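You operate a simulated robot arm through the tools that you are given. There is no shell and no other tool. Be economical: measure what you need, move in short steps, check, and stop when the job is done.

You run a simulated robot arm. Do the job below in one go: nothing can be reset, and whatever is moved stays where it is left.

Task
The flush limit is too low: store 2.5 bar, reset the alarm, then start and stop the pump.
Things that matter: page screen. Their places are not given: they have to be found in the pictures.

It is judged by the outcome, as a careful person would: the job done as asked, and still so three seconds after it is handed in. It fails if anything else is knocked over, pushed out of place, dropped, spilled or broken.

Robot
A 7-joint arm with a two-finger parallel gripper, fixed in place. Base frame: the origin is at the foot of the arm, x ahead of it, y to its left, z up. Readings come in m, degrees, newtons and seconds.
With the tool pointing down near the work surface it reaches from about 0.46 to 0.92 m from the base axis. Its first joint turns from -115.0 to 115.0 degrees. Payload 3.91 kg.
Tool frame: the origin (TCP) lies between the finger pads and is the grasp point; the fingertips stand 0.03 m ahead of it; z points along the fingers, y is the line along which they close. Largest opening 0.11 m; finger width 0.02, thickness 0.01; the body of the gripper, 0.048 by 0.112 m, starts 0.055 m behind the TCP.
Orientation is that of the tool frame in the base frame, as [roll, pitch, yaw] about the fixed x, y, z axes, in that order (R = Rz(yaw) Ry(pitch) Rx(roll)). With the fingers straight down and closing along the base's y, the tool's x points along the base's -x, its y along +y and its z along -z.

Tools
- The arm moves only by the tool nudge_tool. Its argument "targets" is one flat list of numbers, 7 for each row, row after row: the turn, a rotation vector about the tool's x, y, z in units of 6 degrees (1.0 is 6 degrees), then the shift along the tool's x, y, z in units of 50 mm (1.0 is 50 mm), then the finger opening in m, from 0 to 0.11. In form: [ax, ay, az, dx, dy, dz, grip, ax, ay, az, dx, dy, dz, grip, ...]. A call has 1 to 8 rows; each row shifts and turns the commanded pose from where the row before left it, along the tool's axes as they then stand. A call with a number of a shift or a turn outside -1 to 1 is refused whole. A row lasts 0.2 s, in which the tool goes at most 0.05 m and 8.6 degrees; a call with a longer step from one row to the next is refused whole, and so is a gripper value outside its range. Where a pose cannot be reached the arm comes as near as it can. A force on the tool above 40 N (or 10 N above the force at the start of the call, whichever is more), or a blocked arm, ends the call early, and 0.2 s more pass. Each finger travels about 0.153 m/s and halts on what it meets, pressing with about 33 N; the grip force reading is that of the motor and also rises with nothing between the fingers. The clock runs only during rows and for 0.2 s after the last one: add rows that do not move to give the fingers time. It gives the time, the measured TCP pose, the force on the tool (base axes), the opening and the grip force at its end, in the units of the frame above (readings bear some noise), and new pictures: "show" is both (left out), scene, wrist or none.
- Cameras (640 x 400 px; columns grow to the right, rows downward): "scene" is fixed at [0.2187, 0.5004, 2.0021]; the picture's right is [-0.67, -0.74, 0.00], its down [-0.53, 0.48, -0.70] and it looks along [0.51, -0.47, -0.72] (base axes); focal length 371 px, centre (320, 200). "wrist" rides on the gripper at [0.072, 0.017, -0.103] in the tool frame; the picture's right is [-0.23, 0.97, 0.00], its down [-0.76, -0.18, -0.62] and it looks along [-0.61, -0.14, 0.78] (tool axes); focal length 222 px, centre (320, 200).
- raise_lower(by): slides the trunk up (or, below 0, down) by that many m; the arm rides with it, the base frame stays. It gives what a move gives, with no picture.
- locate(camera, pixels): for up to 12 pixels [column, row] of the newest picture of that camera ("zoom" is the newest enlarged one), the place [x, y, z] in the base frame of the surface seen there, good to about 0.002 m. The clock stands still meanwhile.
- close_up(camera, box): a new picture of the part [left, top, right, bottom] of that camera's present view, enlarged. The clock stands still meanwhile.
- close_job(): hands the job in; it is judged then, once.

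Work in short steps. Measure before you move; look again where a grasp or a placing could have gone wrong, and mend it. You have 80 turns and 170 pictures in all, those below and enlarged ones among them. Open the gripper and draw the arm clear of the work before you hand the job in, unless the task says otherwise; then end with one line.

The tools are called after "Request:" by a JSON object that holds its "fn" and its "kwargs". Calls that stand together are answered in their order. nudge_tool: Moves the arm, as the interface text tells. Its arguments: {"type":"object","properties":{"targets":{"type":"array"},"show":{"type":"string","enum":["both","scene","wrist","none"]}},"required":["targets"]} The other tools are called the same way: raise_lower (by) slides the trunk up or down; locate (camera, pixels) gives the place of the surface under pixels of a picture; close_up (camera, box) takes an enlarged picture of a part of a camera's view; close_job () hands the job in.

At the start:

```text
time: 0.0
ee_pos: [0.5537, 0.0375, 1.6136]
tool_rot: [-180.0, 0.0, 179.9]
contact_force: [0.1, 0.3, 0.2]
grip_width: 0.1101
gripper_force: 0.1
trunk travel left (down, up): [-0.925, 0.065]
```

scene: 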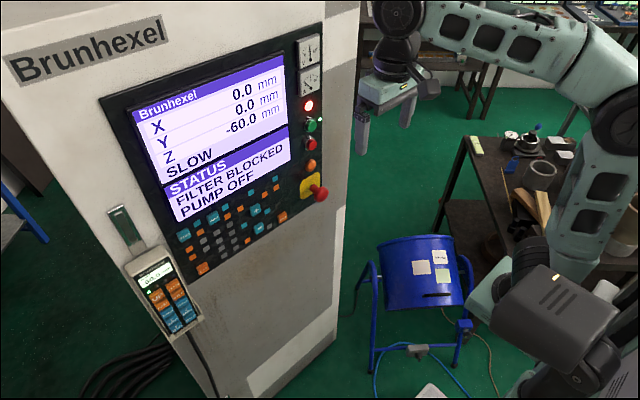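
wrist: 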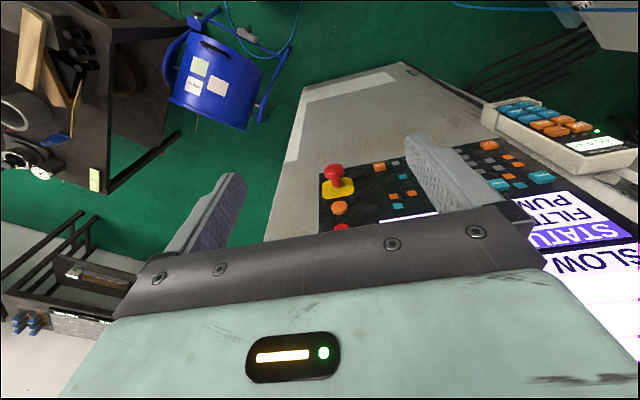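

The scene shows a machine control panel with screen, key grid around (230,220) and a pendant at (165,290). I take enlarged pictures to read them.

Request:
{"fn": "close_up", "kwargs": {"camera": "scene", "box": [160, 160, 340, 285]}}

Request:
{"fn": "close_up", "kwargs": {"camera": "scene", "box": [100, 200, 220, 350]}}

Request:
{"fn": "close_up", "kwargs": {"camera": "scene", "box": [270, 25, 350, 205]}}

```text
3.20 times, centred on (250, 222) of scene
```

zoom: 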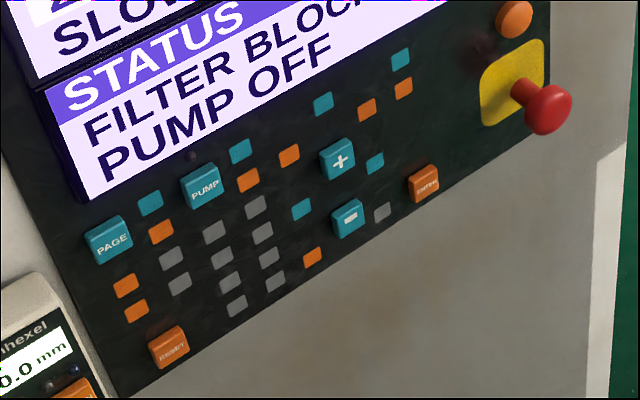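

```text
2.67 times, centred on (160, 275) of scene
```

zoom: 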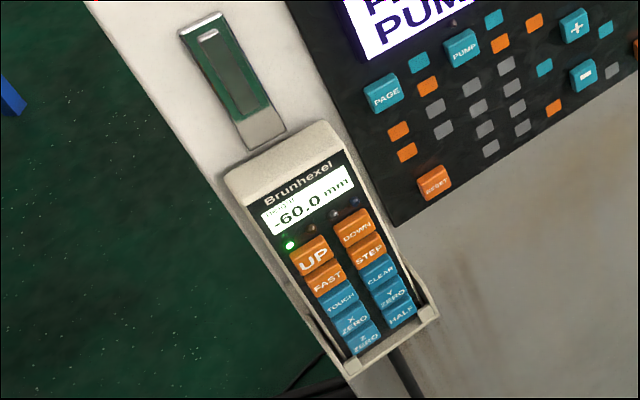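

```text
2.22 times, centred on (310, 115) of scene
```

zoom: 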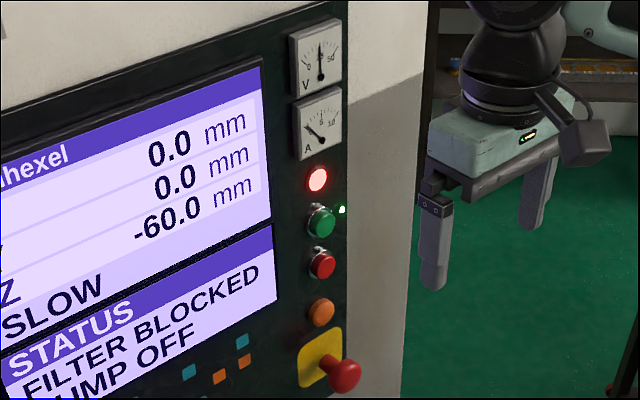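

The keys are PAGE, PUMP, +, −, ENTER and RESET in the key grid. I measure their faces and the panel plane from the scene picture.

Request:
{"fn": "locate", "kwargs": {"camera": "scene", "pixels": [[193.7, 234.5], [223, 217.6], [266, 209.8], [268.7, 227.6], [292.2, 217], [212.5, 268], [220, 252], [280, 225], [140, 120], [285, 160], [180, 215], [314, 190]]}}

Request:
{"fn": "locate", "kwargs": {"camera": "scene", "pixels": [[325, 195], [350, 100], [140, 265], [200, 315], [240, 300], [300, 250], [312, 188]]}}

```text
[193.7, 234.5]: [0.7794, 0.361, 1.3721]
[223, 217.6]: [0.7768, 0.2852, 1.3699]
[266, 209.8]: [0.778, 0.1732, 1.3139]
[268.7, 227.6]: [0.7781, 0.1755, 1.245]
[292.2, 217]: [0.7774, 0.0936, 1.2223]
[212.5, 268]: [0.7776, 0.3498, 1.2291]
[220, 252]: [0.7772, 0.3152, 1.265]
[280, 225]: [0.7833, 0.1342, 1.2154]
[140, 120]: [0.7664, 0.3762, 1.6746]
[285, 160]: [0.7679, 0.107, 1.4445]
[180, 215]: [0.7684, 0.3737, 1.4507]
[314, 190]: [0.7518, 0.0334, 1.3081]
```

```text
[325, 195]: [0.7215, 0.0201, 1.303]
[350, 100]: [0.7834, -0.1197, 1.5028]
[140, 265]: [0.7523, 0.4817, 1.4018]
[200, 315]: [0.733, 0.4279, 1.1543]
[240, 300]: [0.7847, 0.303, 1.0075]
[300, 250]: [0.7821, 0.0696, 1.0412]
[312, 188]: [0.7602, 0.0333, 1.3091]
```

The panel is vertical with key faces at x≈0.777. I close the fingers and turn the tool from down to pointing along +x (about −90° about tool y).

Request:
{"fn": "nudge_tool", "kwargs": {"targets": [0, -1, 0, 0, 0, 0, 0, 0, -1, 0, 0, 0, 0, 0, 0, -1, 0, 0, 0, 0, 0, 0, -1, 0, 0, 0, 0, 0, 0, -1, 0, 0, 0, 0, 0, 0, -1, 0, 0, 0, 0, 0, 0, -1, 0, 0, 0, 0, 0, 0, -1, 0, 0, 0, 0, 0], "show": "none"}}

Request:
{"fn": "nudge_tool", "kwargs": {"targets": [0, -1, 0, 0, 0, 0, 0, 0, -1, 0, 0, 0, 0, 0, 0, -1, 0, 0, 0, 0, 0, 0, -1, 0, 0, 0, 0, 0, 0, -1, 0, 0, 0, 0, 0, 0, -1, 0, 0, 0, 0, 0, 0, -1, 0, 0, 0, 0, 0, 0, 0, 0, 0, 0, 0, 0]}}

```text
time: 1.8
ee_pos: [0.5646, 0.057, 1.5955]
tool_rot: [179.9, 48.1, 179.8]
contact_force: [0.3, -1.4, 0.1]
grip_width: 0.0
gripper_force: 33.0
out of reach, approached as far as the arm can: row 7, 8
trunk travel left (down, up): [-0.925, 0.065]
```

```text
time: 3.6
ee_pos: [0.5828, 0.0676, 1.5814]
tool_rot: [18.3, 89.9, 18.4]
contact_force: [-0.3, 0.1, -0.3]
grip_width: 0.0
gripper_force: 32.9
out of reach, approached as far as the arm can: row 1
trunk travel left (down, up): [-0.925, 0.065]
```

scene: 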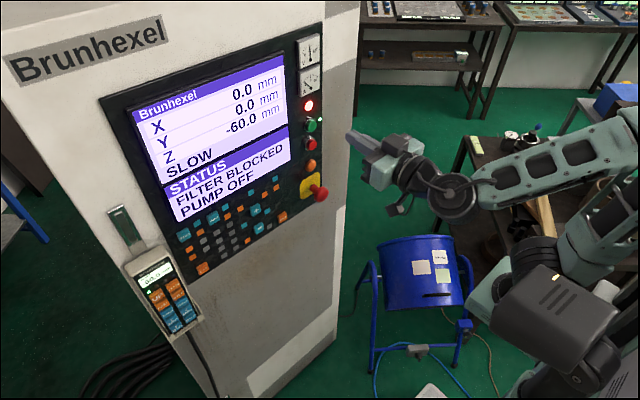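
wrist: 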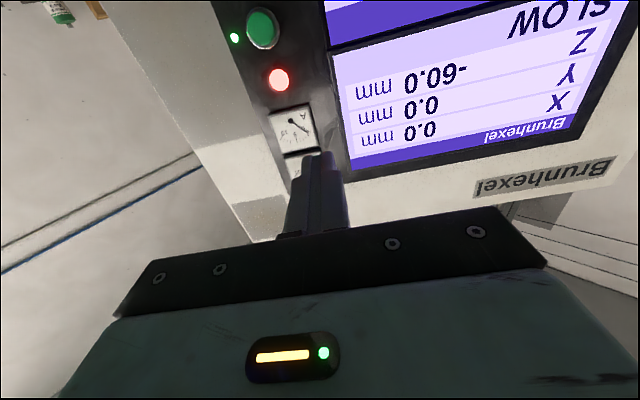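

The tool is now level, pointing at the panel, TCP at z 1.58. Before lowering the trunk I check how high the table at (480,150) and the drum at (420,240) are.

Request:
{"fn": "locate", "kwargs": {"camera": "scene", "pixels": [[480, 145], [515, 205], [540, 175], [415, 245], [440, 200], [500, 175], [590, 110], [398, 208], [430, 390]]}}

```text
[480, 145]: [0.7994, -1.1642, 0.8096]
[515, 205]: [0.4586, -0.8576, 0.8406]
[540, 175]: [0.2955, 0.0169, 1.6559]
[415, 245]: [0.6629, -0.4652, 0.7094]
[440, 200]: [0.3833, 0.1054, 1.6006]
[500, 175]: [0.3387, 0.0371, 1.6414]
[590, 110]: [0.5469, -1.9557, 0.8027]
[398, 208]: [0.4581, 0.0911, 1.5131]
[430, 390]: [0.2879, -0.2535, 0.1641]
```

All those things are far below and away, so I lower the trunk 0.22 m.

Request:
{"fn": "raise_lower", "kwargs": {"by": -0.22}}

```text
time: 5.9
ee_pos: [0.583, 0.068, 1.3613]
tool_rot: [120.1, 90.0, 120.1]
contact_force: [-0.4, -1.1, -0.1]
grip_width: 0.0
gripper_force: 33.1
trunk travel left (down, up): [-0.705, 0.285]
```

I shift the tool left to the PAGE key line (y≈0.361, z≈1.37), then partly forward.

Request:
{"fn": "nudge_tool", "kwargs": {"targets": [0, 0, 0, -0.033, 0.977, 0, 0, 0, 0, 0, -0.033, 0.977, 0, 0, 0, 0, 0, -0.033, 0.977, 0, 0, 0, 0, 0, -0.033, 0.977, 0, 0, 0, 0, 0, -0.033, 0.977, 0, 0, 0, 0, 0, -0.033, 0.977, 0, 0, 0, 0, 0, 0, 0, 0.9, 0, 0, 0, 0, 0, 0, 0.9, 0]}}

```text
time: 7.7
ee_pos: [0.6703, 0.3653, 1.3731]
tool_rot: [13.6, 90.0, 13.6]
contact_force: [-0.4, 0.8, 0.6]
grip_width: 0.0001
gripper_force: 33.1
trunk travel left (down, up): [-0.705, 0.285]
```

scene: 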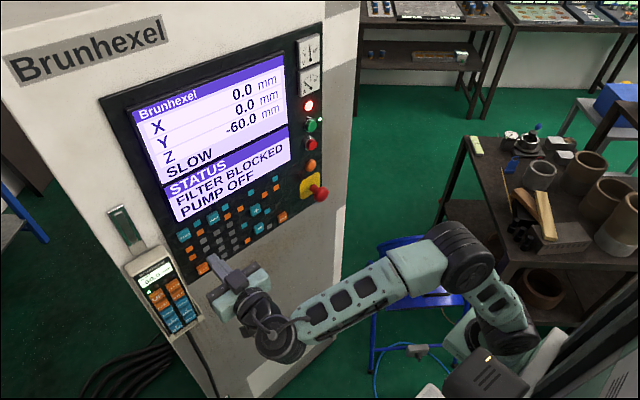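
wrist: 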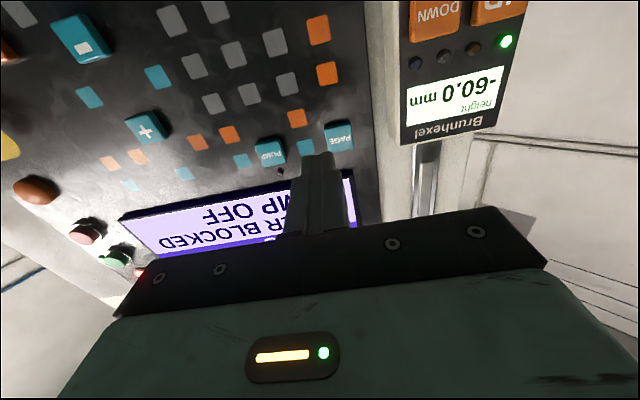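

The wrist picture shows all keys upside down, PAGE at (340,137). I measure key edges with it enlarged.

Request:
{"fn": "close_up", "kwargs": {"camera": "wrist", "box": [230, 90, 390, 190]}}

Request:
{"fn": "locate", "kwargs": {"camera": "wrist", "pixels": [[327, 126], [350, 126], [330, 148], [353, 146], [340, 137], [258, 146], [280, 142], [264, 162], [285, 158], [270, 152], [146, 128], [80, 38]]}}

```text
4.00 times, centred on (310, 140) of wrist
```

zoom: 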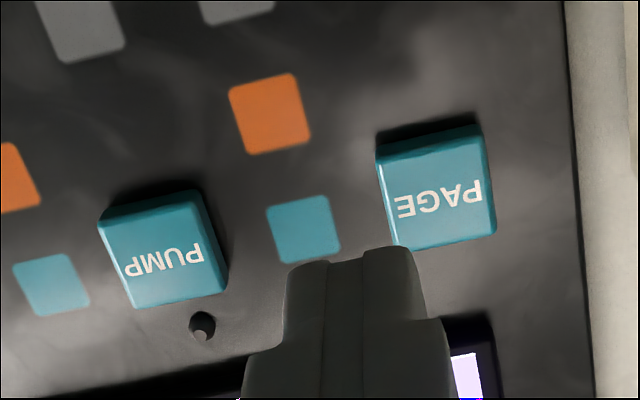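

```text
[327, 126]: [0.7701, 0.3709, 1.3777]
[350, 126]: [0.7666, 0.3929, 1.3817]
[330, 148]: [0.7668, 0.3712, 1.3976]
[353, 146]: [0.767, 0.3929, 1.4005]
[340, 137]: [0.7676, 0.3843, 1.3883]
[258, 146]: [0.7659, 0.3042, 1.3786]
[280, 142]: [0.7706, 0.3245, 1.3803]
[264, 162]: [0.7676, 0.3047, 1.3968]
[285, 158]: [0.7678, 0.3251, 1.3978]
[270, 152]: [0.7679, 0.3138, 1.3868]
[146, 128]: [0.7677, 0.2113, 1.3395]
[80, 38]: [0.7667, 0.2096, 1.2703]
```

The two cameras disagree by 2–4 cm, so I check both against the known fingertip (0.700, 0.365, 1.373).

Request:
{"fn": "close_up", "kwargs": {"camera": "scene", "box": [160, 200, 320, 300]}}

Request:
{"fn": "locate", "kwargs": {"camera": "wrist", "pixels": [[312, 157], [325, 155], [318, 165], [318, 190], [80, 60]]}}

Request:
{"fn": "locate", "kwargs": {"camera": "scene", "pixels": [[208, 258], [210, 262], [213, 260], [220, 266], [217, 271], [184, 233], [213, 217], [255, 208], [256, 227]]}}

```text
4.00 times, centred on (240, 250) of scene
```

zoom: 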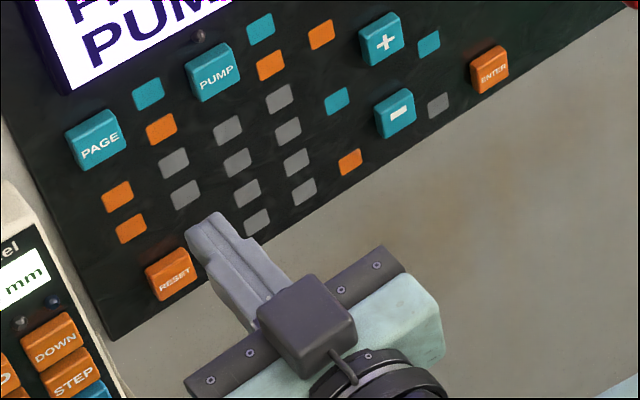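

```text
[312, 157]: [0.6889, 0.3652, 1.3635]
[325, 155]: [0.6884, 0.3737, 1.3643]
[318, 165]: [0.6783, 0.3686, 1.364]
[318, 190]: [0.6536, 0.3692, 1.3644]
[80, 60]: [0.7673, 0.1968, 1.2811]
```

```text
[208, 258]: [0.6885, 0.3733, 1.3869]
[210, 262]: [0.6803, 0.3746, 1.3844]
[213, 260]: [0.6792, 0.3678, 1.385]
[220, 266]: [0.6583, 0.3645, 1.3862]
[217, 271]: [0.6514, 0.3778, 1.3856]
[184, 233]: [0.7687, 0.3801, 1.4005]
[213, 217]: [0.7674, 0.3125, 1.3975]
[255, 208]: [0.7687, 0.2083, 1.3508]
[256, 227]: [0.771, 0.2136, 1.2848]
```

My earlier pixel conversion was wrong; the cameras agree. I measure key face centres in the newest enlarged picture.

Request:
{"fn": "locate", "kwargs": {"camera": "zoom", "pixels": [[99, 146], [215, 78], [385, 42], [398, 113], [492, 74], [174, 282], [160, 165], [198, 36], [478, 57], [508, 55], [478, 90], [505, 80]]}}

```text
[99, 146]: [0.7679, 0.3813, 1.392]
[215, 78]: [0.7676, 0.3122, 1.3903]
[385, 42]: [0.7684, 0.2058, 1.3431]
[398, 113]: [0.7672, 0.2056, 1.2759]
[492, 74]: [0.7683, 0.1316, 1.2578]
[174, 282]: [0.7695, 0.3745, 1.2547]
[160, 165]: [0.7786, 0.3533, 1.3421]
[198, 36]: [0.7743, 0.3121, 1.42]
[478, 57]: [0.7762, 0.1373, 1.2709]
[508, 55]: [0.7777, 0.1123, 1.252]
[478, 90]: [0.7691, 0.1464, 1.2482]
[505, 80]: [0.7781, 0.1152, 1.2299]
```

Key centres (y,z): PAGE (.382,1.390), PUMP (.314,1.388), + (.207,1.341), − (.207,1.273), ENTER (.133,1.257), RESET (.375,1.254), faces at x .768. I line up on PAGE about 15 mm short of it.

Request:
{"fn": "nudge_tool", "kwargs": {"targets": [0, 0, 0, -0.34, 0.34, 0, 0, 0, 0, 0, 0, 0, 0.5, 0, 0, 0, 0, 0, 0, 0.5, 0, 0, 0, 0, 0, 0, 0, 0], "show": "none"}}

```text
time: 8.7
ee_pos: [0.7239, 0.381, 1.3875]
tool_rot: [-86.9, 89.9, -86.8]
contact_force: [0.6, -0.3, 0.0]
grip_width: 0.0001
gripper_force: 33.0
trunk travel left (down, up): [-0.705, 0.285]
```

I press PAGE forward in small steps (to x≈.743) and back out in the same call.

Request:
{"fn": "nudge_tool", "kwargs": {"targets": [0, 0, 0, 0, 0, 0.2, 0, 0, 0, 0, 0, 0, 0.18, 0, 0, 0, 0, 0, 0, -0.38, 0]}}

```text
time: 9.5
ee_pos: [0.7234, 0.379, 1.3877]
tool_rot: [42.0, 90.0, 42.2]
contact_force: [-0.5, 0.6, 0.6]
grip_width: 0.0002
gripper_force: 32.8
trunk travel left (down, up): [-0.705, 0.285]
```

scene: 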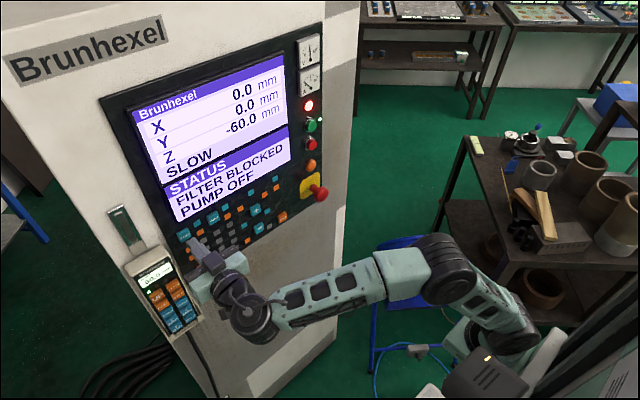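
wrist: 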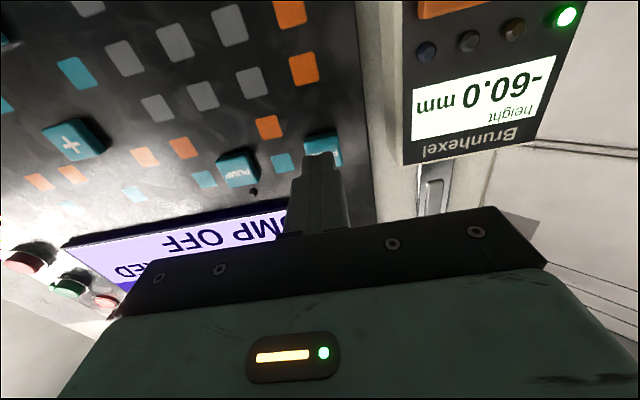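

The screen still says STATUS, so no press registered. I go forward a little further and hold to read the force.

Request:
{"fn": "nudge_tool", "kwargs": {"targets": [0, 0, 0, 0, 0, 0.25, 0, 0, 0, 0, 0, 0, 0.15, 0, 0, 0, 0, 0, 0, 0, 0], "show": "wrist"}}

```text
time: 10.3
ee_pos: [0.7435, 0.3782, 1.3884]
tool_rot: [-1.4, 90.0, -1.2]
contact_force: [-2.6, -0.9, 0.3]
grip_width: 0.0
gripper_force: 32.9
trunk travel left (down, up): [-0.705, 0.285]
```

wrist: 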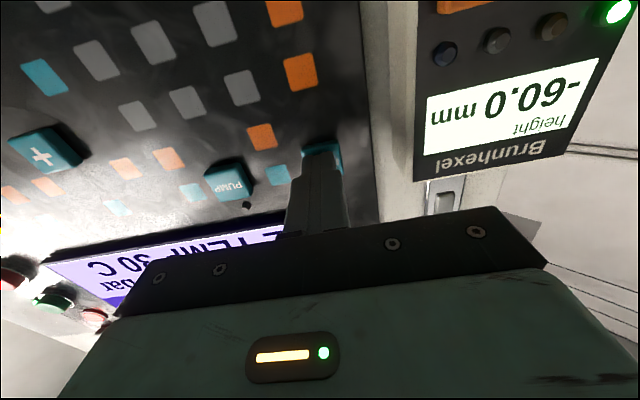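

The page changed (spring force 2.6 N at x .7435). I back off and read the screen.

Request:
{"fn": "nudge_tool", "kwargs": {"targets": [0, 0, 0, 0, 0, -0.4, 0, 0, 0, 0, 0, 0, 0, 0], "show": "none"}}

Request:
{"fn": "close_up", "kwargs": {"camera": "scene", "box": [100, 40, 340, 260]}}

```text
time: 10.9
ee_pos: [0.7228, 0.3799, 1.3881]
tool_rot: [173.1, 90.0, 173.0]
contact_force: [0.5, 0.1, -0.2]
grip_width: 0.0001
gripper_force: 32.5
trunk travel left (down, up): [-0.705, 0.285]
```

```text
1.82 times, centred on (220, 150) of scene
```

zoom: 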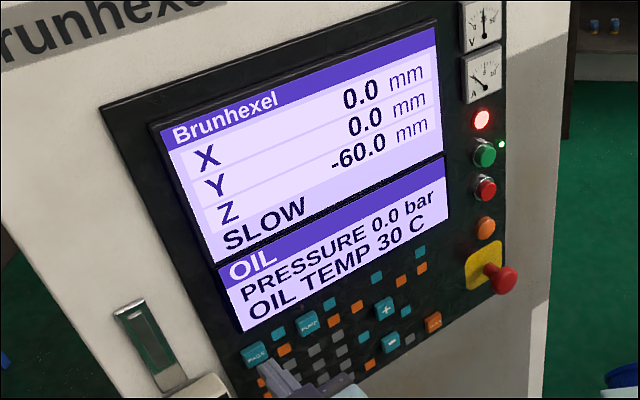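

The page is now OIL. I press PAGE again with the same stroke, a short hold, and release.

Request:
{"fn": "nudge_tool", "kwargs": {"targets": [0, 0, 0, 0, 0, 0.25, 0, 0, 0, 0, 0, 0, 0.17, 0, 0, 0, 0, 0, 0, 0, 0, 0, 0, 0, 0, 0, -0.42, 0, 0, 0, 0, 0, 0, 0, 0], "show": "none"}}

Request:
{"fn": "close_up", "kwargs": {"camera": "scene", "box": [100, 40, 340, 260]}}

```text
time: 12.1
ee_pos: [0.7218, 0.3809, 1.388]
tool_rot: [83.0, 90.0, 83.0]
contact_force: [0.0, 0.2, 0.2]
grip_width: 0.0
gripper_force: 33.0
trunk travel left (down, up): [-0.705, 0.285]
```

```text
1.82 times, centred on (220, 150) of scene
```

zoom: 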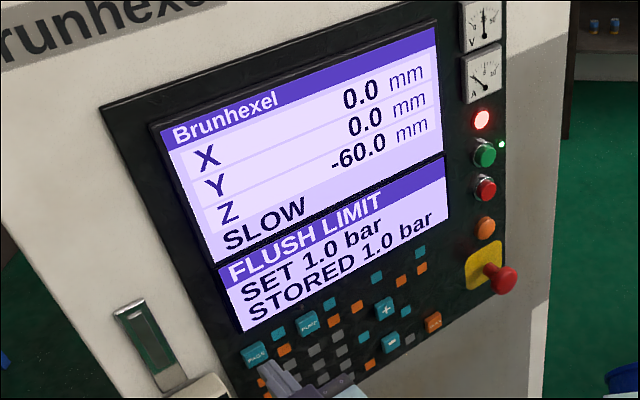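

FLUSH LIMIT, SET 1.0, STORED 1.0. I move to the + key (y .207, z 1.341), keeping clear of the panel.

Request:
{"fn": "nudge_tool", "kwargs": {"targets": [0, 0, 0, 0, 0, -0.4, 0, 0, 0, 0, 0.235, -0.865, 0, 0, 0, 0, 0, 0.235, -0.865, 0, 0, 0, 0, 0, 0.235, -0.865, 0, 0, 0, 0, 0, 0.235, -0.865, 0, 0, 0, 0, 0, 0, 0, 0.4, 0, 0, 0, 0, 0, 0, 0, 0]}}

```text
time: 13.7
ee_pos: [0.7226, 0.205, 1.3418]
tool_rot: [18.9, 89.9, 19.1]
contact_force: [-0.2, 0.4, -0.5]
grip_width: 0.0002
gripper_force: 33.5
trunk travel left (down, up): [-0.705, 0.285]
```

scene: 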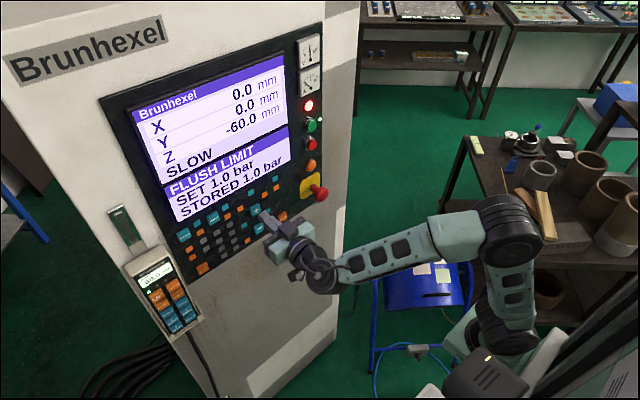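
wrist: 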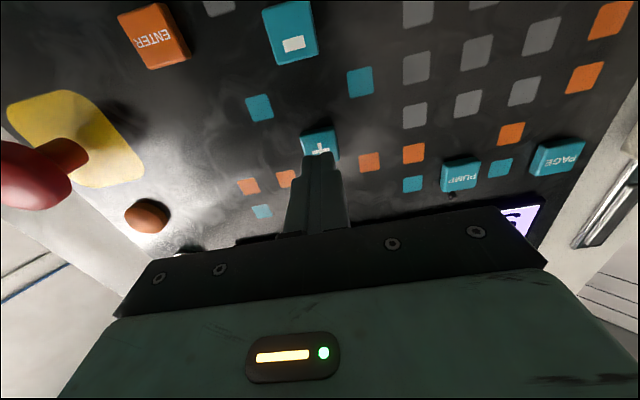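

The tip is on the + key line. I press once and read the step.

Request:
{"fn": "nudge_tool", "kwargs": {"targets": [0, 0, 0, 0, 0, 0.25, 0, 0, 0, 0, 0, 0, 0.17, 0, 0, 0, 0, 0, 0, 0, 0, 0, 0, 0, 0, 0, -0.42, 0, 0, 0, 0, 0, 0, 0, 0], "show": "none"}}

Request:
{"fn": "close_up", "kwargs": {"camera": "scene", "box": [100, 40, 340, 260]}}

```text
time: 14.9
ee_pos: [0.7226, 0.2054, 1.3413]
tool_rot: [29.9, 90.0, 29.8]
contact_force: [0.3, 0.2, -0.8]
grip_width: 0.0
gripper_force: 32.7
trunk travel left (down, up): [-0.705, 0.285]
```

```text
1.82 times, centred on (220, 150) of scene
```

zoom: 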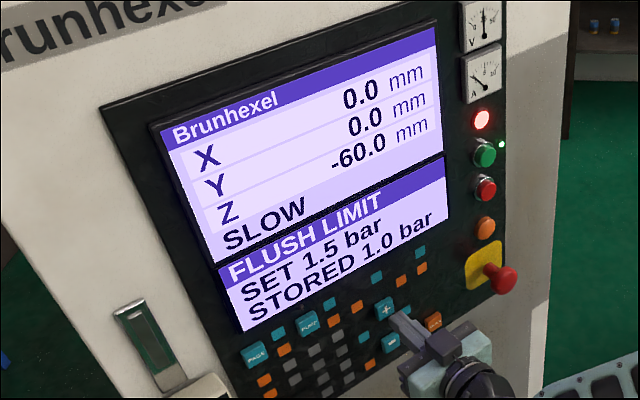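

One press adds 0.5 (SET 1.5). I press again.

Request:
{"fn": "nudge_tool", "kwargs": {"targets": [0, 0, 0, 0, 0, 0.25, 0, 0, 0, 0, 0, 0, 0.17, 0, 0, 0, 0, 0, 0, 0, 0, 0, 0, 0, 0, 0, -0.42, 0, 0, 0, 0, 0, 0, 0, 0], "show": "none"}}

Request:
{"fn": "close_up", "kwargs": {"camera": "scene", "box": [100, 40, 340, 260]}}

```text
time: 16.1
ee_pos: [0.7224, 0.2054, 1.3431]
tool_rot: [-125.7, 89.9, -125.7]
contact_force: [0.0, -0.5, 0.0]
grip_width: 0.0
gripper_force: 33.3
trunk travel left (down, up): [-0.705, 0.285]
```

```text
1.82 times, centred on (220, 150) of scene
```

zoom: 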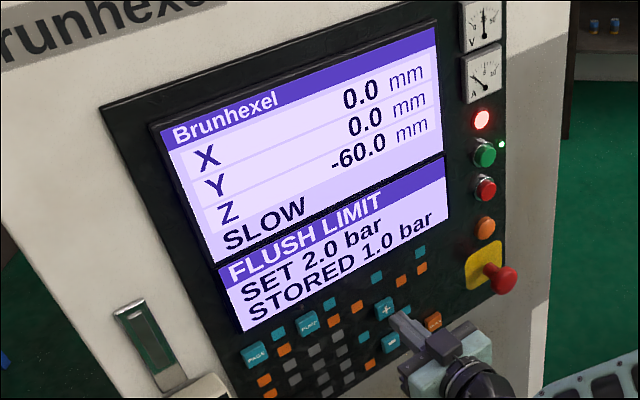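

SET 2.0; one more press is needed.

Request:
{"fn": "nudge_tool", "kwargs": {"targets": [0, 0, 0, 0, 0, 0.25, 0, 0, 0, 0, 0, 0, 0.17, 0, 0, 0, 0, 0, 0, 0, 0, 0, 0, 0, 0, 0, -0.42, 0, 0, 0, 0, 0, 0, 0, 0], "show": "none"}}

Request:
{"fn": "close_up", "kwargs": {"camera": "scene", "box": [100, 40, 340, 260]}}

```text
time: 17.3
ee_pos: [0.7223, 0.2069, 1.3398]
tool_rot: [-161.8, 90.0, -161.8]
contact_force: [-0.6, -0.5, 0.1]
grip_width: 0.0
gripper_force: 32.9
trunk travel left (down, up): [-0.705, 0.285]
```

```text
1.82 times, centred on (220, 150) of scene
```

zoom: 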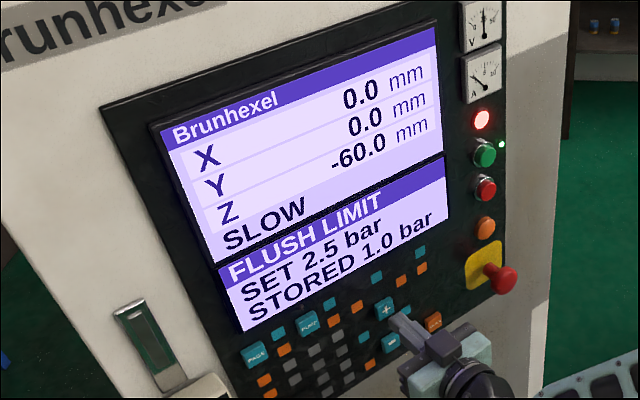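

SET is 2.5. I move to ENTER (y .133, z 1.257); the emergency stop at y≈.02 stays clear of the gripper.

Request:
{"fn": "nudge_tool", "kwargs": {"targets": [0, 0, 0, 0, 0, -0.4, 0, 0, 0, 0, 0.56, -0.487, 0, 0, 0, 0, 0, 0.56, -0.487, 0, 0, 0, 0, 0, 0.56, -0.487, 0, 0, 0, 0, 0, 0, 0, 0.4, 0, 0, 0, 0, 0, 0, 0, 0], "show": "wrist"}}

Request:
{"fn": "close_up", "kwargs": {"camera": "scene", "box": [200, 140, 360, 240]}}

```text
time: 18.7
ee_pos: [0.7232, 0.1318, 1.2571]
tool_rot: [8.2, 90.0, 8.2]
contact_force: [0.1, 0.4, 0.7]
grip_width: 0.0001
gripper_force: 33.0
trunk travel left (down, up): [-0.705, 0.285]
```

wrist: 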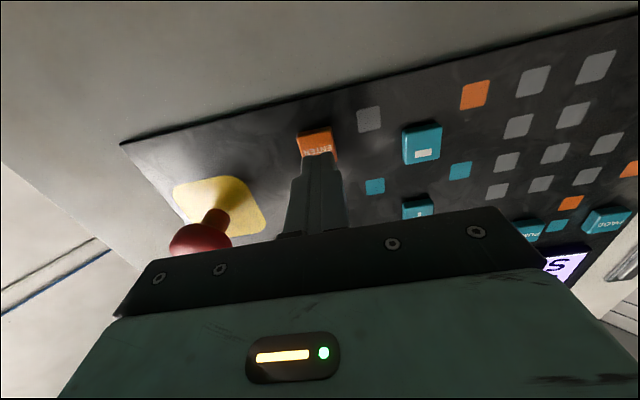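

```text
4.00 times, centred on (280, 190) of scene
```

zoom: 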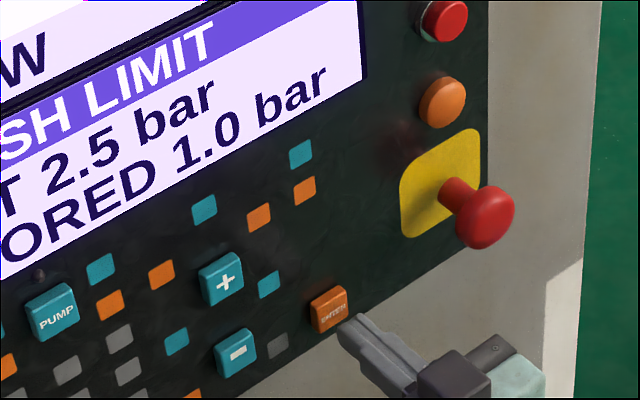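

The tip is at ENTER; I check the stop knob's place before pressing.

Request:
{"fn": "locate", "kwargs": {"camera": "zoom", "pixels": [[485, 215], [462, 225], [480, 245], [330, 310]]}}

```text
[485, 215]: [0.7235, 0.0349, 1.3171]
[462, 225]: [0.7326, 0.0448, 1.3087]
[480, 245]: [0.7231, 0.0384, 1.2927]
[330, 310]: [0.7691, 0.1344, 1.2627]
```

The knob (y≤.045, x≥.72) is well clear of the gripper body (front at x .69, y≥.077). I press ENTER.

Request:
{"fn": "nudge_tool", "kwargs": {"targets": [0, 0, 0, 0, 0, 0.25, 0, 0, 0, 0, 0, 0, 0.17, 0, 0, 0, 0, 0, 0, 0, 0, 0, 0, 0, 0, 0, -0.42, 0, 0, 0, 0, 0, 0, 0, 0], "show": "none"}}

Request:
{"fn": "close_up", "kwargs": {"camera": "scene", "box": [100, 40, 340, 260]}}

```text
time: 19.9
ee_pos: [0.7224, 0.1343, 1.2569]
tool_rot: [-116.8, 90.0, -116.8]
contact_force: [-0.1, 0.5, 0.4]
grip_width: 0.0
gripper_force: 32.7
trunk travel left (down, up): [-0.705, 0.285]
```

```text
1.82 times, centred on (220, 150) of scene
```

zoom: 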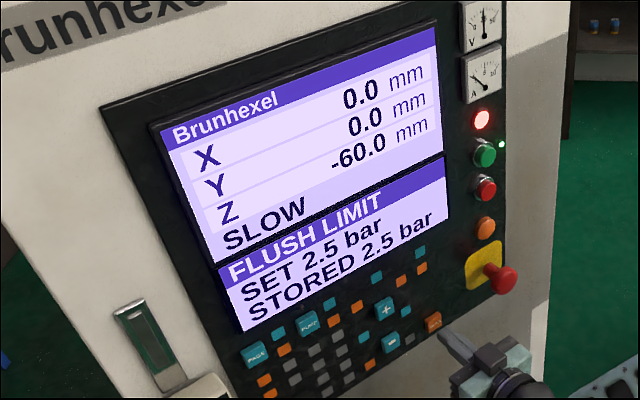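

STORED 2.5 bar. Next RESET (y .375, z 1.254): I move left in five steps, backed off, then check.

Request:
{"fn": "nudge_tool", "kwargs": {"targets": [0, 0, 0, 0, 0, -0.4, 0, 0, 0, 0, 0.01, 0.964, 0, 0, 0, 0, 0, 0.01, 0.964, 0, 0, 0, 0, 0, 0.01, 0.964, 0, 0, 0, 0, 0, 0.01, 0.964, 0, 0, 0, 0, 0, 0.01, 0.964, 0, 0, 0, 0, 0, 0, 0, 0.4, 0, 0, 0, 0, 0, 0, 0, 0]}}

Request:
{"fn": "close_up", "kwargs": {"camera": "scene", "box": [100, 230, 260, 330]}}

```text
time: 21.7
ee_pos: [0.7206, 0.3746, 1.255]
tool_rot: [97.1, 89.9, 97.2]
contact_force: [-0.5, 0.0, -0.1]
grip_width: 0.0
gripper_force: 33.3
trunk travel left (down, up): [-0.705, 0.285]
```

scene: 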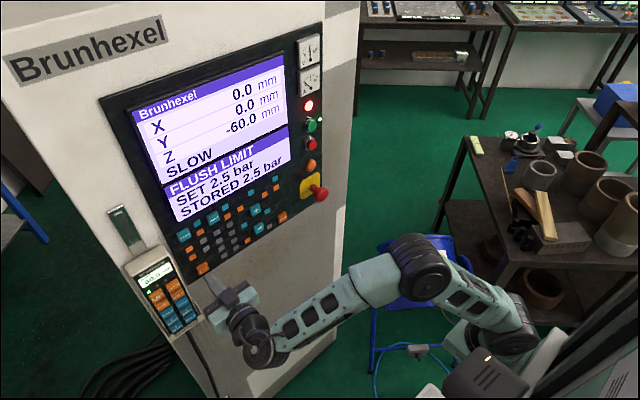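
wrist: 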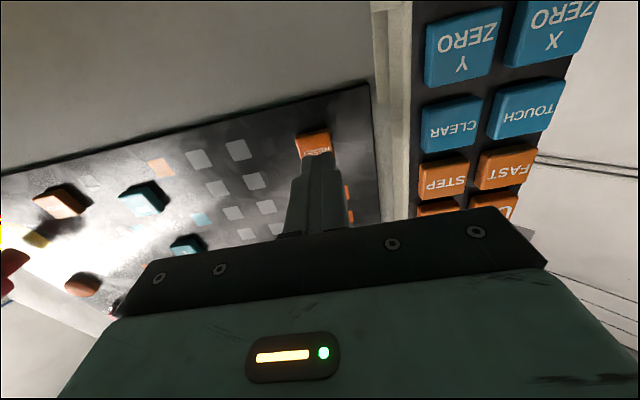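

```text
4.00 times, centred on (180, 280) of scene
```

zoom: 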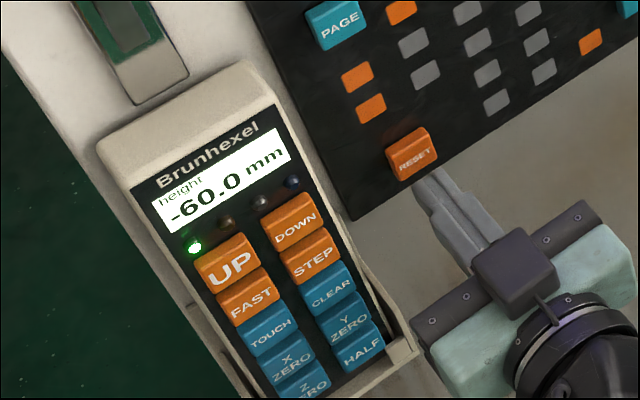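

The gripper's end at zoom (430,325) looks near the pendant edge (400,345), so I measure both.

Request:
{"fn": "locate", "kwargs": {"camera": "zoom", "pixels": [[404, 345], [360, 350], [350, 270], [425, 320], [445, 370], [412, 160]]}}

```text
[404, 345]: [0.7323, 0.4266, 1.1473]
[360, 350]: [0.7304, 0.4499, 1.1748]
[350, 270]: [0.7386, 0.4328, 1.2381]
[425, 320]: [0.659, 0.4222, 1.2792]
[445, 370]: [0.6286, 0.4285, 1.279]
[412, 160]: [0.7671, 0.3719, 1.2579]
```

Gap in x is over 60 mm, so a 20 mm press is safe. I press RESET.

Request:
{"fn": "nudge_tool", "kwargs": {"targets": [0, 0, 0, 0, 0, 0.25, 0, 0, 0, 0, 0, 0, 0.19, 0, 0, 0, 0, 0, 0, 0, 0, 0, 0, 0, 0, 0, -0.42, 0, 0, 0, 0, 0, 0, 0, 0], "show": "none"}}

Request:
{"fn": "close_up", "kwargs": {"camera": "scene", "box": [100, 40, 340, 260]}}

```text
time: 22.9
ee_pos: [0.7238, 0.3735, 1.255]
tool_rot: [-132.1, 89.9, -132.0]
contact_force: [0.6, 0.3, -0.8]
grip_width: 0.0001
gripper_force: 33.5
trunk travel left (down, up): [-0.705, 0.285]
```

```text
1.82 times, centred on (220, 150) of scene
```

zoom: 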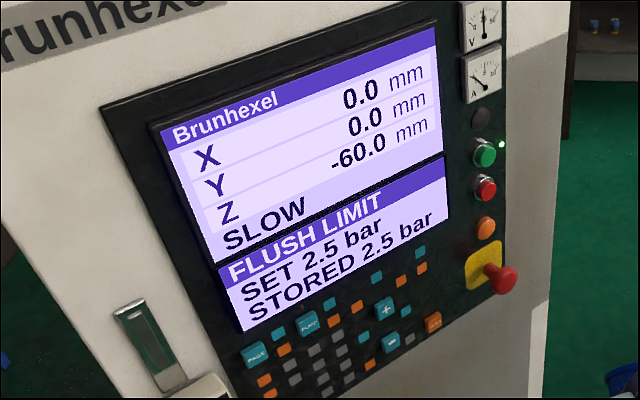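

The alarm lamp went out. Now PUMP (y .314, z 1.388).

Request:
{"fn": "nudge_tool", "kwargs": {"targets": [0, 0, 0, 0, 0, -0.4, 0, 0, 0, 0, -0.887, -0.397, 0, 0, 0, 0, 0, -0.887, -0.397, 0, 0, 0, 0, 0, -0.887, -0.397, 0, 0, 0, 0, 0, 0, 0, 0.4, 0, 0, 0, 0, 0, 0, 0, 0], "show": "wrist"}}

```text
time: 24.3
ee_pos: [0.7239, 0.3135, 1.3884]
tool_rot: [78.2, 90.0, 78.4]
contact_force: [-0.1, -0.1, 0.2]
grip_width: 0.0002
gripper_force: 32.9
trunk travel left (down, up): [-0.705, 0.285]
```

wrist: 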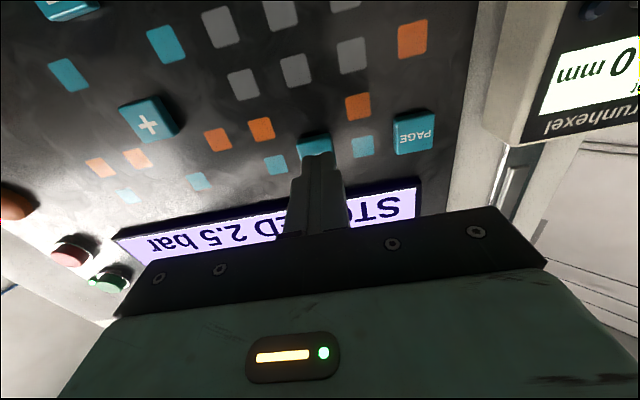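

The tip is on PUMP. I press once to start it.

Request:
{"fn": "nudge_tool", "kwargs": {"targets": [0, 0, 0, 0, 0, 0.25, 0, 0, 0, 0, 0, 0, 0.17, 0, 0, 0, 0, 0, 0, 0, 0, 0, 0, 0, 0, 0, -0.42, 0, 0, 0, 0, 0, 0, 0, 0], "show": "none"}}

Request:
{"fn": "close_up", "kwargs": {"camera": "scene", "box": [100, 40, 340, 260]}}

```text
time: 25.5
ee_pos: [0.7257, 0.3139, 1.3885]
tool_rot: [-144.4, 89.9, -144.3]
contact_force: [-1.0, 0.5, -0.7]
grip_width: 0.0001
gripper_force: 33.1
trunk travel left (down, up): [-0.705, 0.285]
```

```text
1.82 times, centred on (220, 150) of scene
```

zoom: 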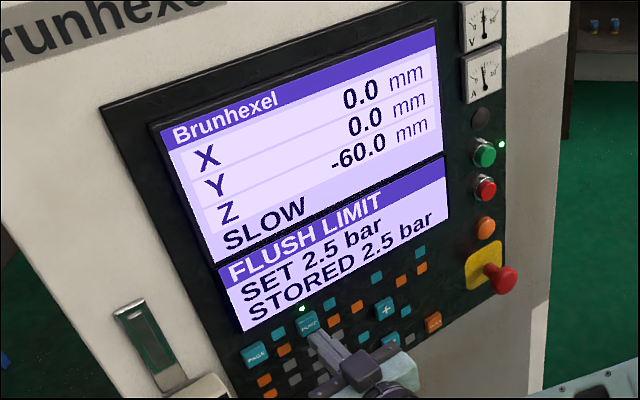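

The PUMP lamp is lit and the ammeter rose: it runs. I wait about a second to see that no alarm returns.

Request:
{"fn": "nudge_tool", "kwargs": {"targets": [0, 0, 0, 0, 0, 0, 0, 0, 0, 0, 0, 0, 0, 0, 0, 0, 0, 0, 0, 0, 0, 0, 0, 0, 0, 0, 0, 0, 0, 0, 0, 0, 0, 0, 0, 0, 0, 0, 0, 0, 0, 0], "show": "none"}}

Request:
{"fn": "close_up", "kwargs": {"camera": "scene", "box": [100, 40, 340, 260]}}

```text
time: 26.9
ee_pos: [0.7257, 0.3134, 1.3882]
tool_rot: [87.5, 90.0, 87.6]
contact_force: [-0.7, -0.3, 0.5]
grip_width: 0.0
gripper_force: 32.7
trunk travel left (down, up): [-0.705, 0.285]
```

```text
1.82 times, centred on (220, 150) of scene
```

zoom: 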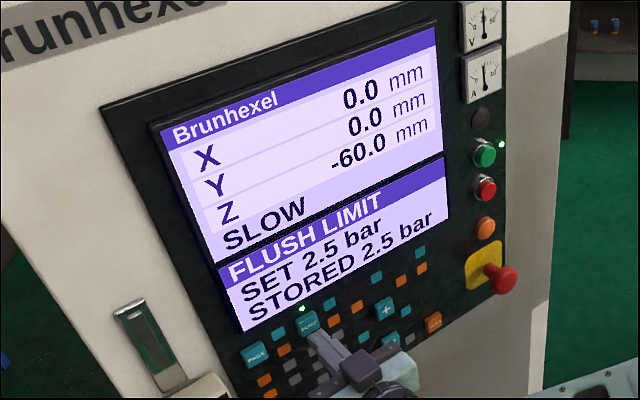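

The pump runs with no alarm. I press PUMP again to stop it.

Request:
{"fn": "nudge_tool", "kwargs": {"targets": [0, 0, 0, 0, 0, 0.25, 0, 0, 0, 0, 0, 0, 0.15, 0, 0, 0, 0, 0, 0, 0, 0, 0, 0, 0, 0, 0, -0.45, 0, 0, 0, 0, 0, 0, 0, 0], "show": "none"}}

Request:
{"fn": "close_up", "kwargs": {"camera": "scene", "box": [100, 40, 340, 260]}}

```text
time: 28.1
ee_pos: [0.7211, 0.3138, 1.3873]
tool_rot: [-22.1, 90.0, -22.2]
contact_force: [0.0, 0.2, 0.5]
grip_width: 0.0001
gripper_force: 33.3
trunk travel left (down, up): [-0.705, 0.285]
```

```text
1.82 times, centred on (220, 150) of scene
```

zoom: 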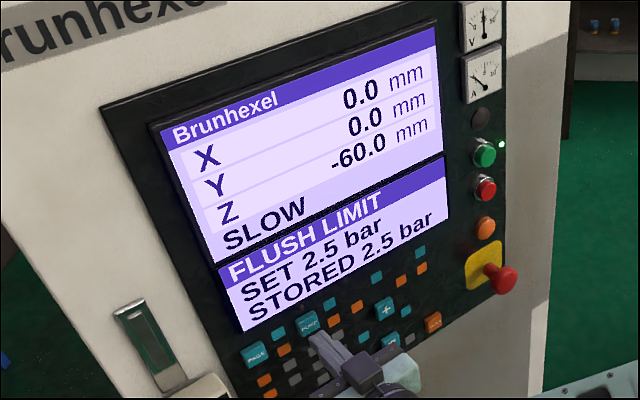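

The lamp is out and the ammeter is back to zero: pump stopped. I draw back from the panel and open the gripper, then look for any returning alarm.

Request:
{"fn": "nudge_tool", "kwargs": {"targets": [0, 0, 0, 0, 0, -0.9, 0, 0, 0, 0, 0, 0, -0.9, 0, 0, 0, 0, 0, 0, -0.9, 0, 0, 0, 0, 0, 0, 0, 0.11, 0, 0, 0, 0, 0, 0, 0.11, 0, 0, 0, 0, 0, 0, 0.11, 0, 0, 0, 0, 0, 0, 0.11, 0, 0, 0, 0, 0, 0, 0.11], "show": "scene"}}

Request:
{"fn": "close_up", "kwargs": {"camera": "scene", "box": [100, 40, 340, 260]}}

```text
time: 29.9
ee_pos: [0.5883, 0.3142, 1.3897]
tool_rot: [-97.2, 90.0, -97.1]
contact_force: [-0.5, 0.1, -0.3]
grip_width: 0.11
gripper_force: 0.1
trunk travel left (down, up): [-0.705, 0.285]
```

scene: 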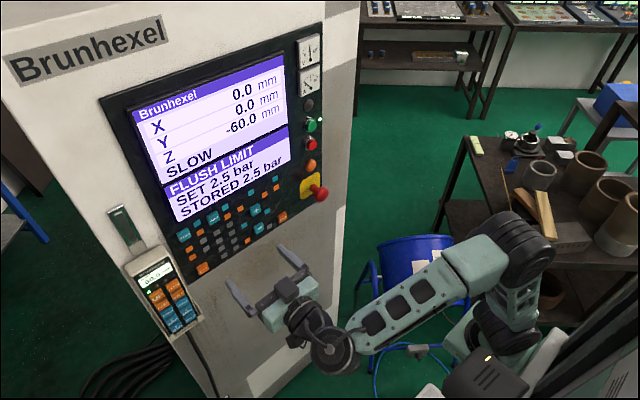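

```text
1.82 times, centred on (220, 150) of scene
```

zoom: 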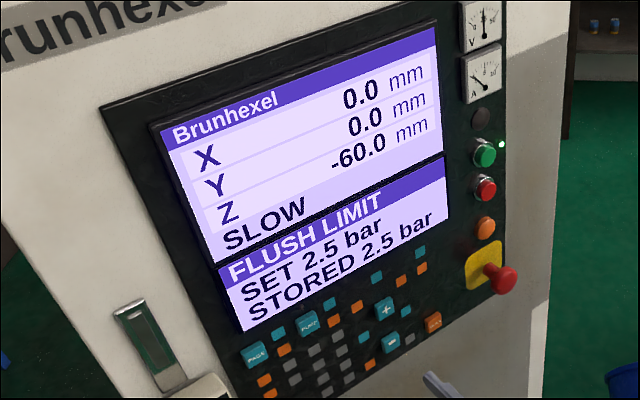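

STORED shows 2.5 bar, the alarm and pump lamps are off, and the arm is clear with the gripper open; I hand the job in.

Request:
{"fn": "close_job", "kwargs": {}}

```text
The job is handed in.
```

The flush limit is stored at 2.5 bar, the alarm is reset and its lamp stayed off, and the pump was started and then stopped.
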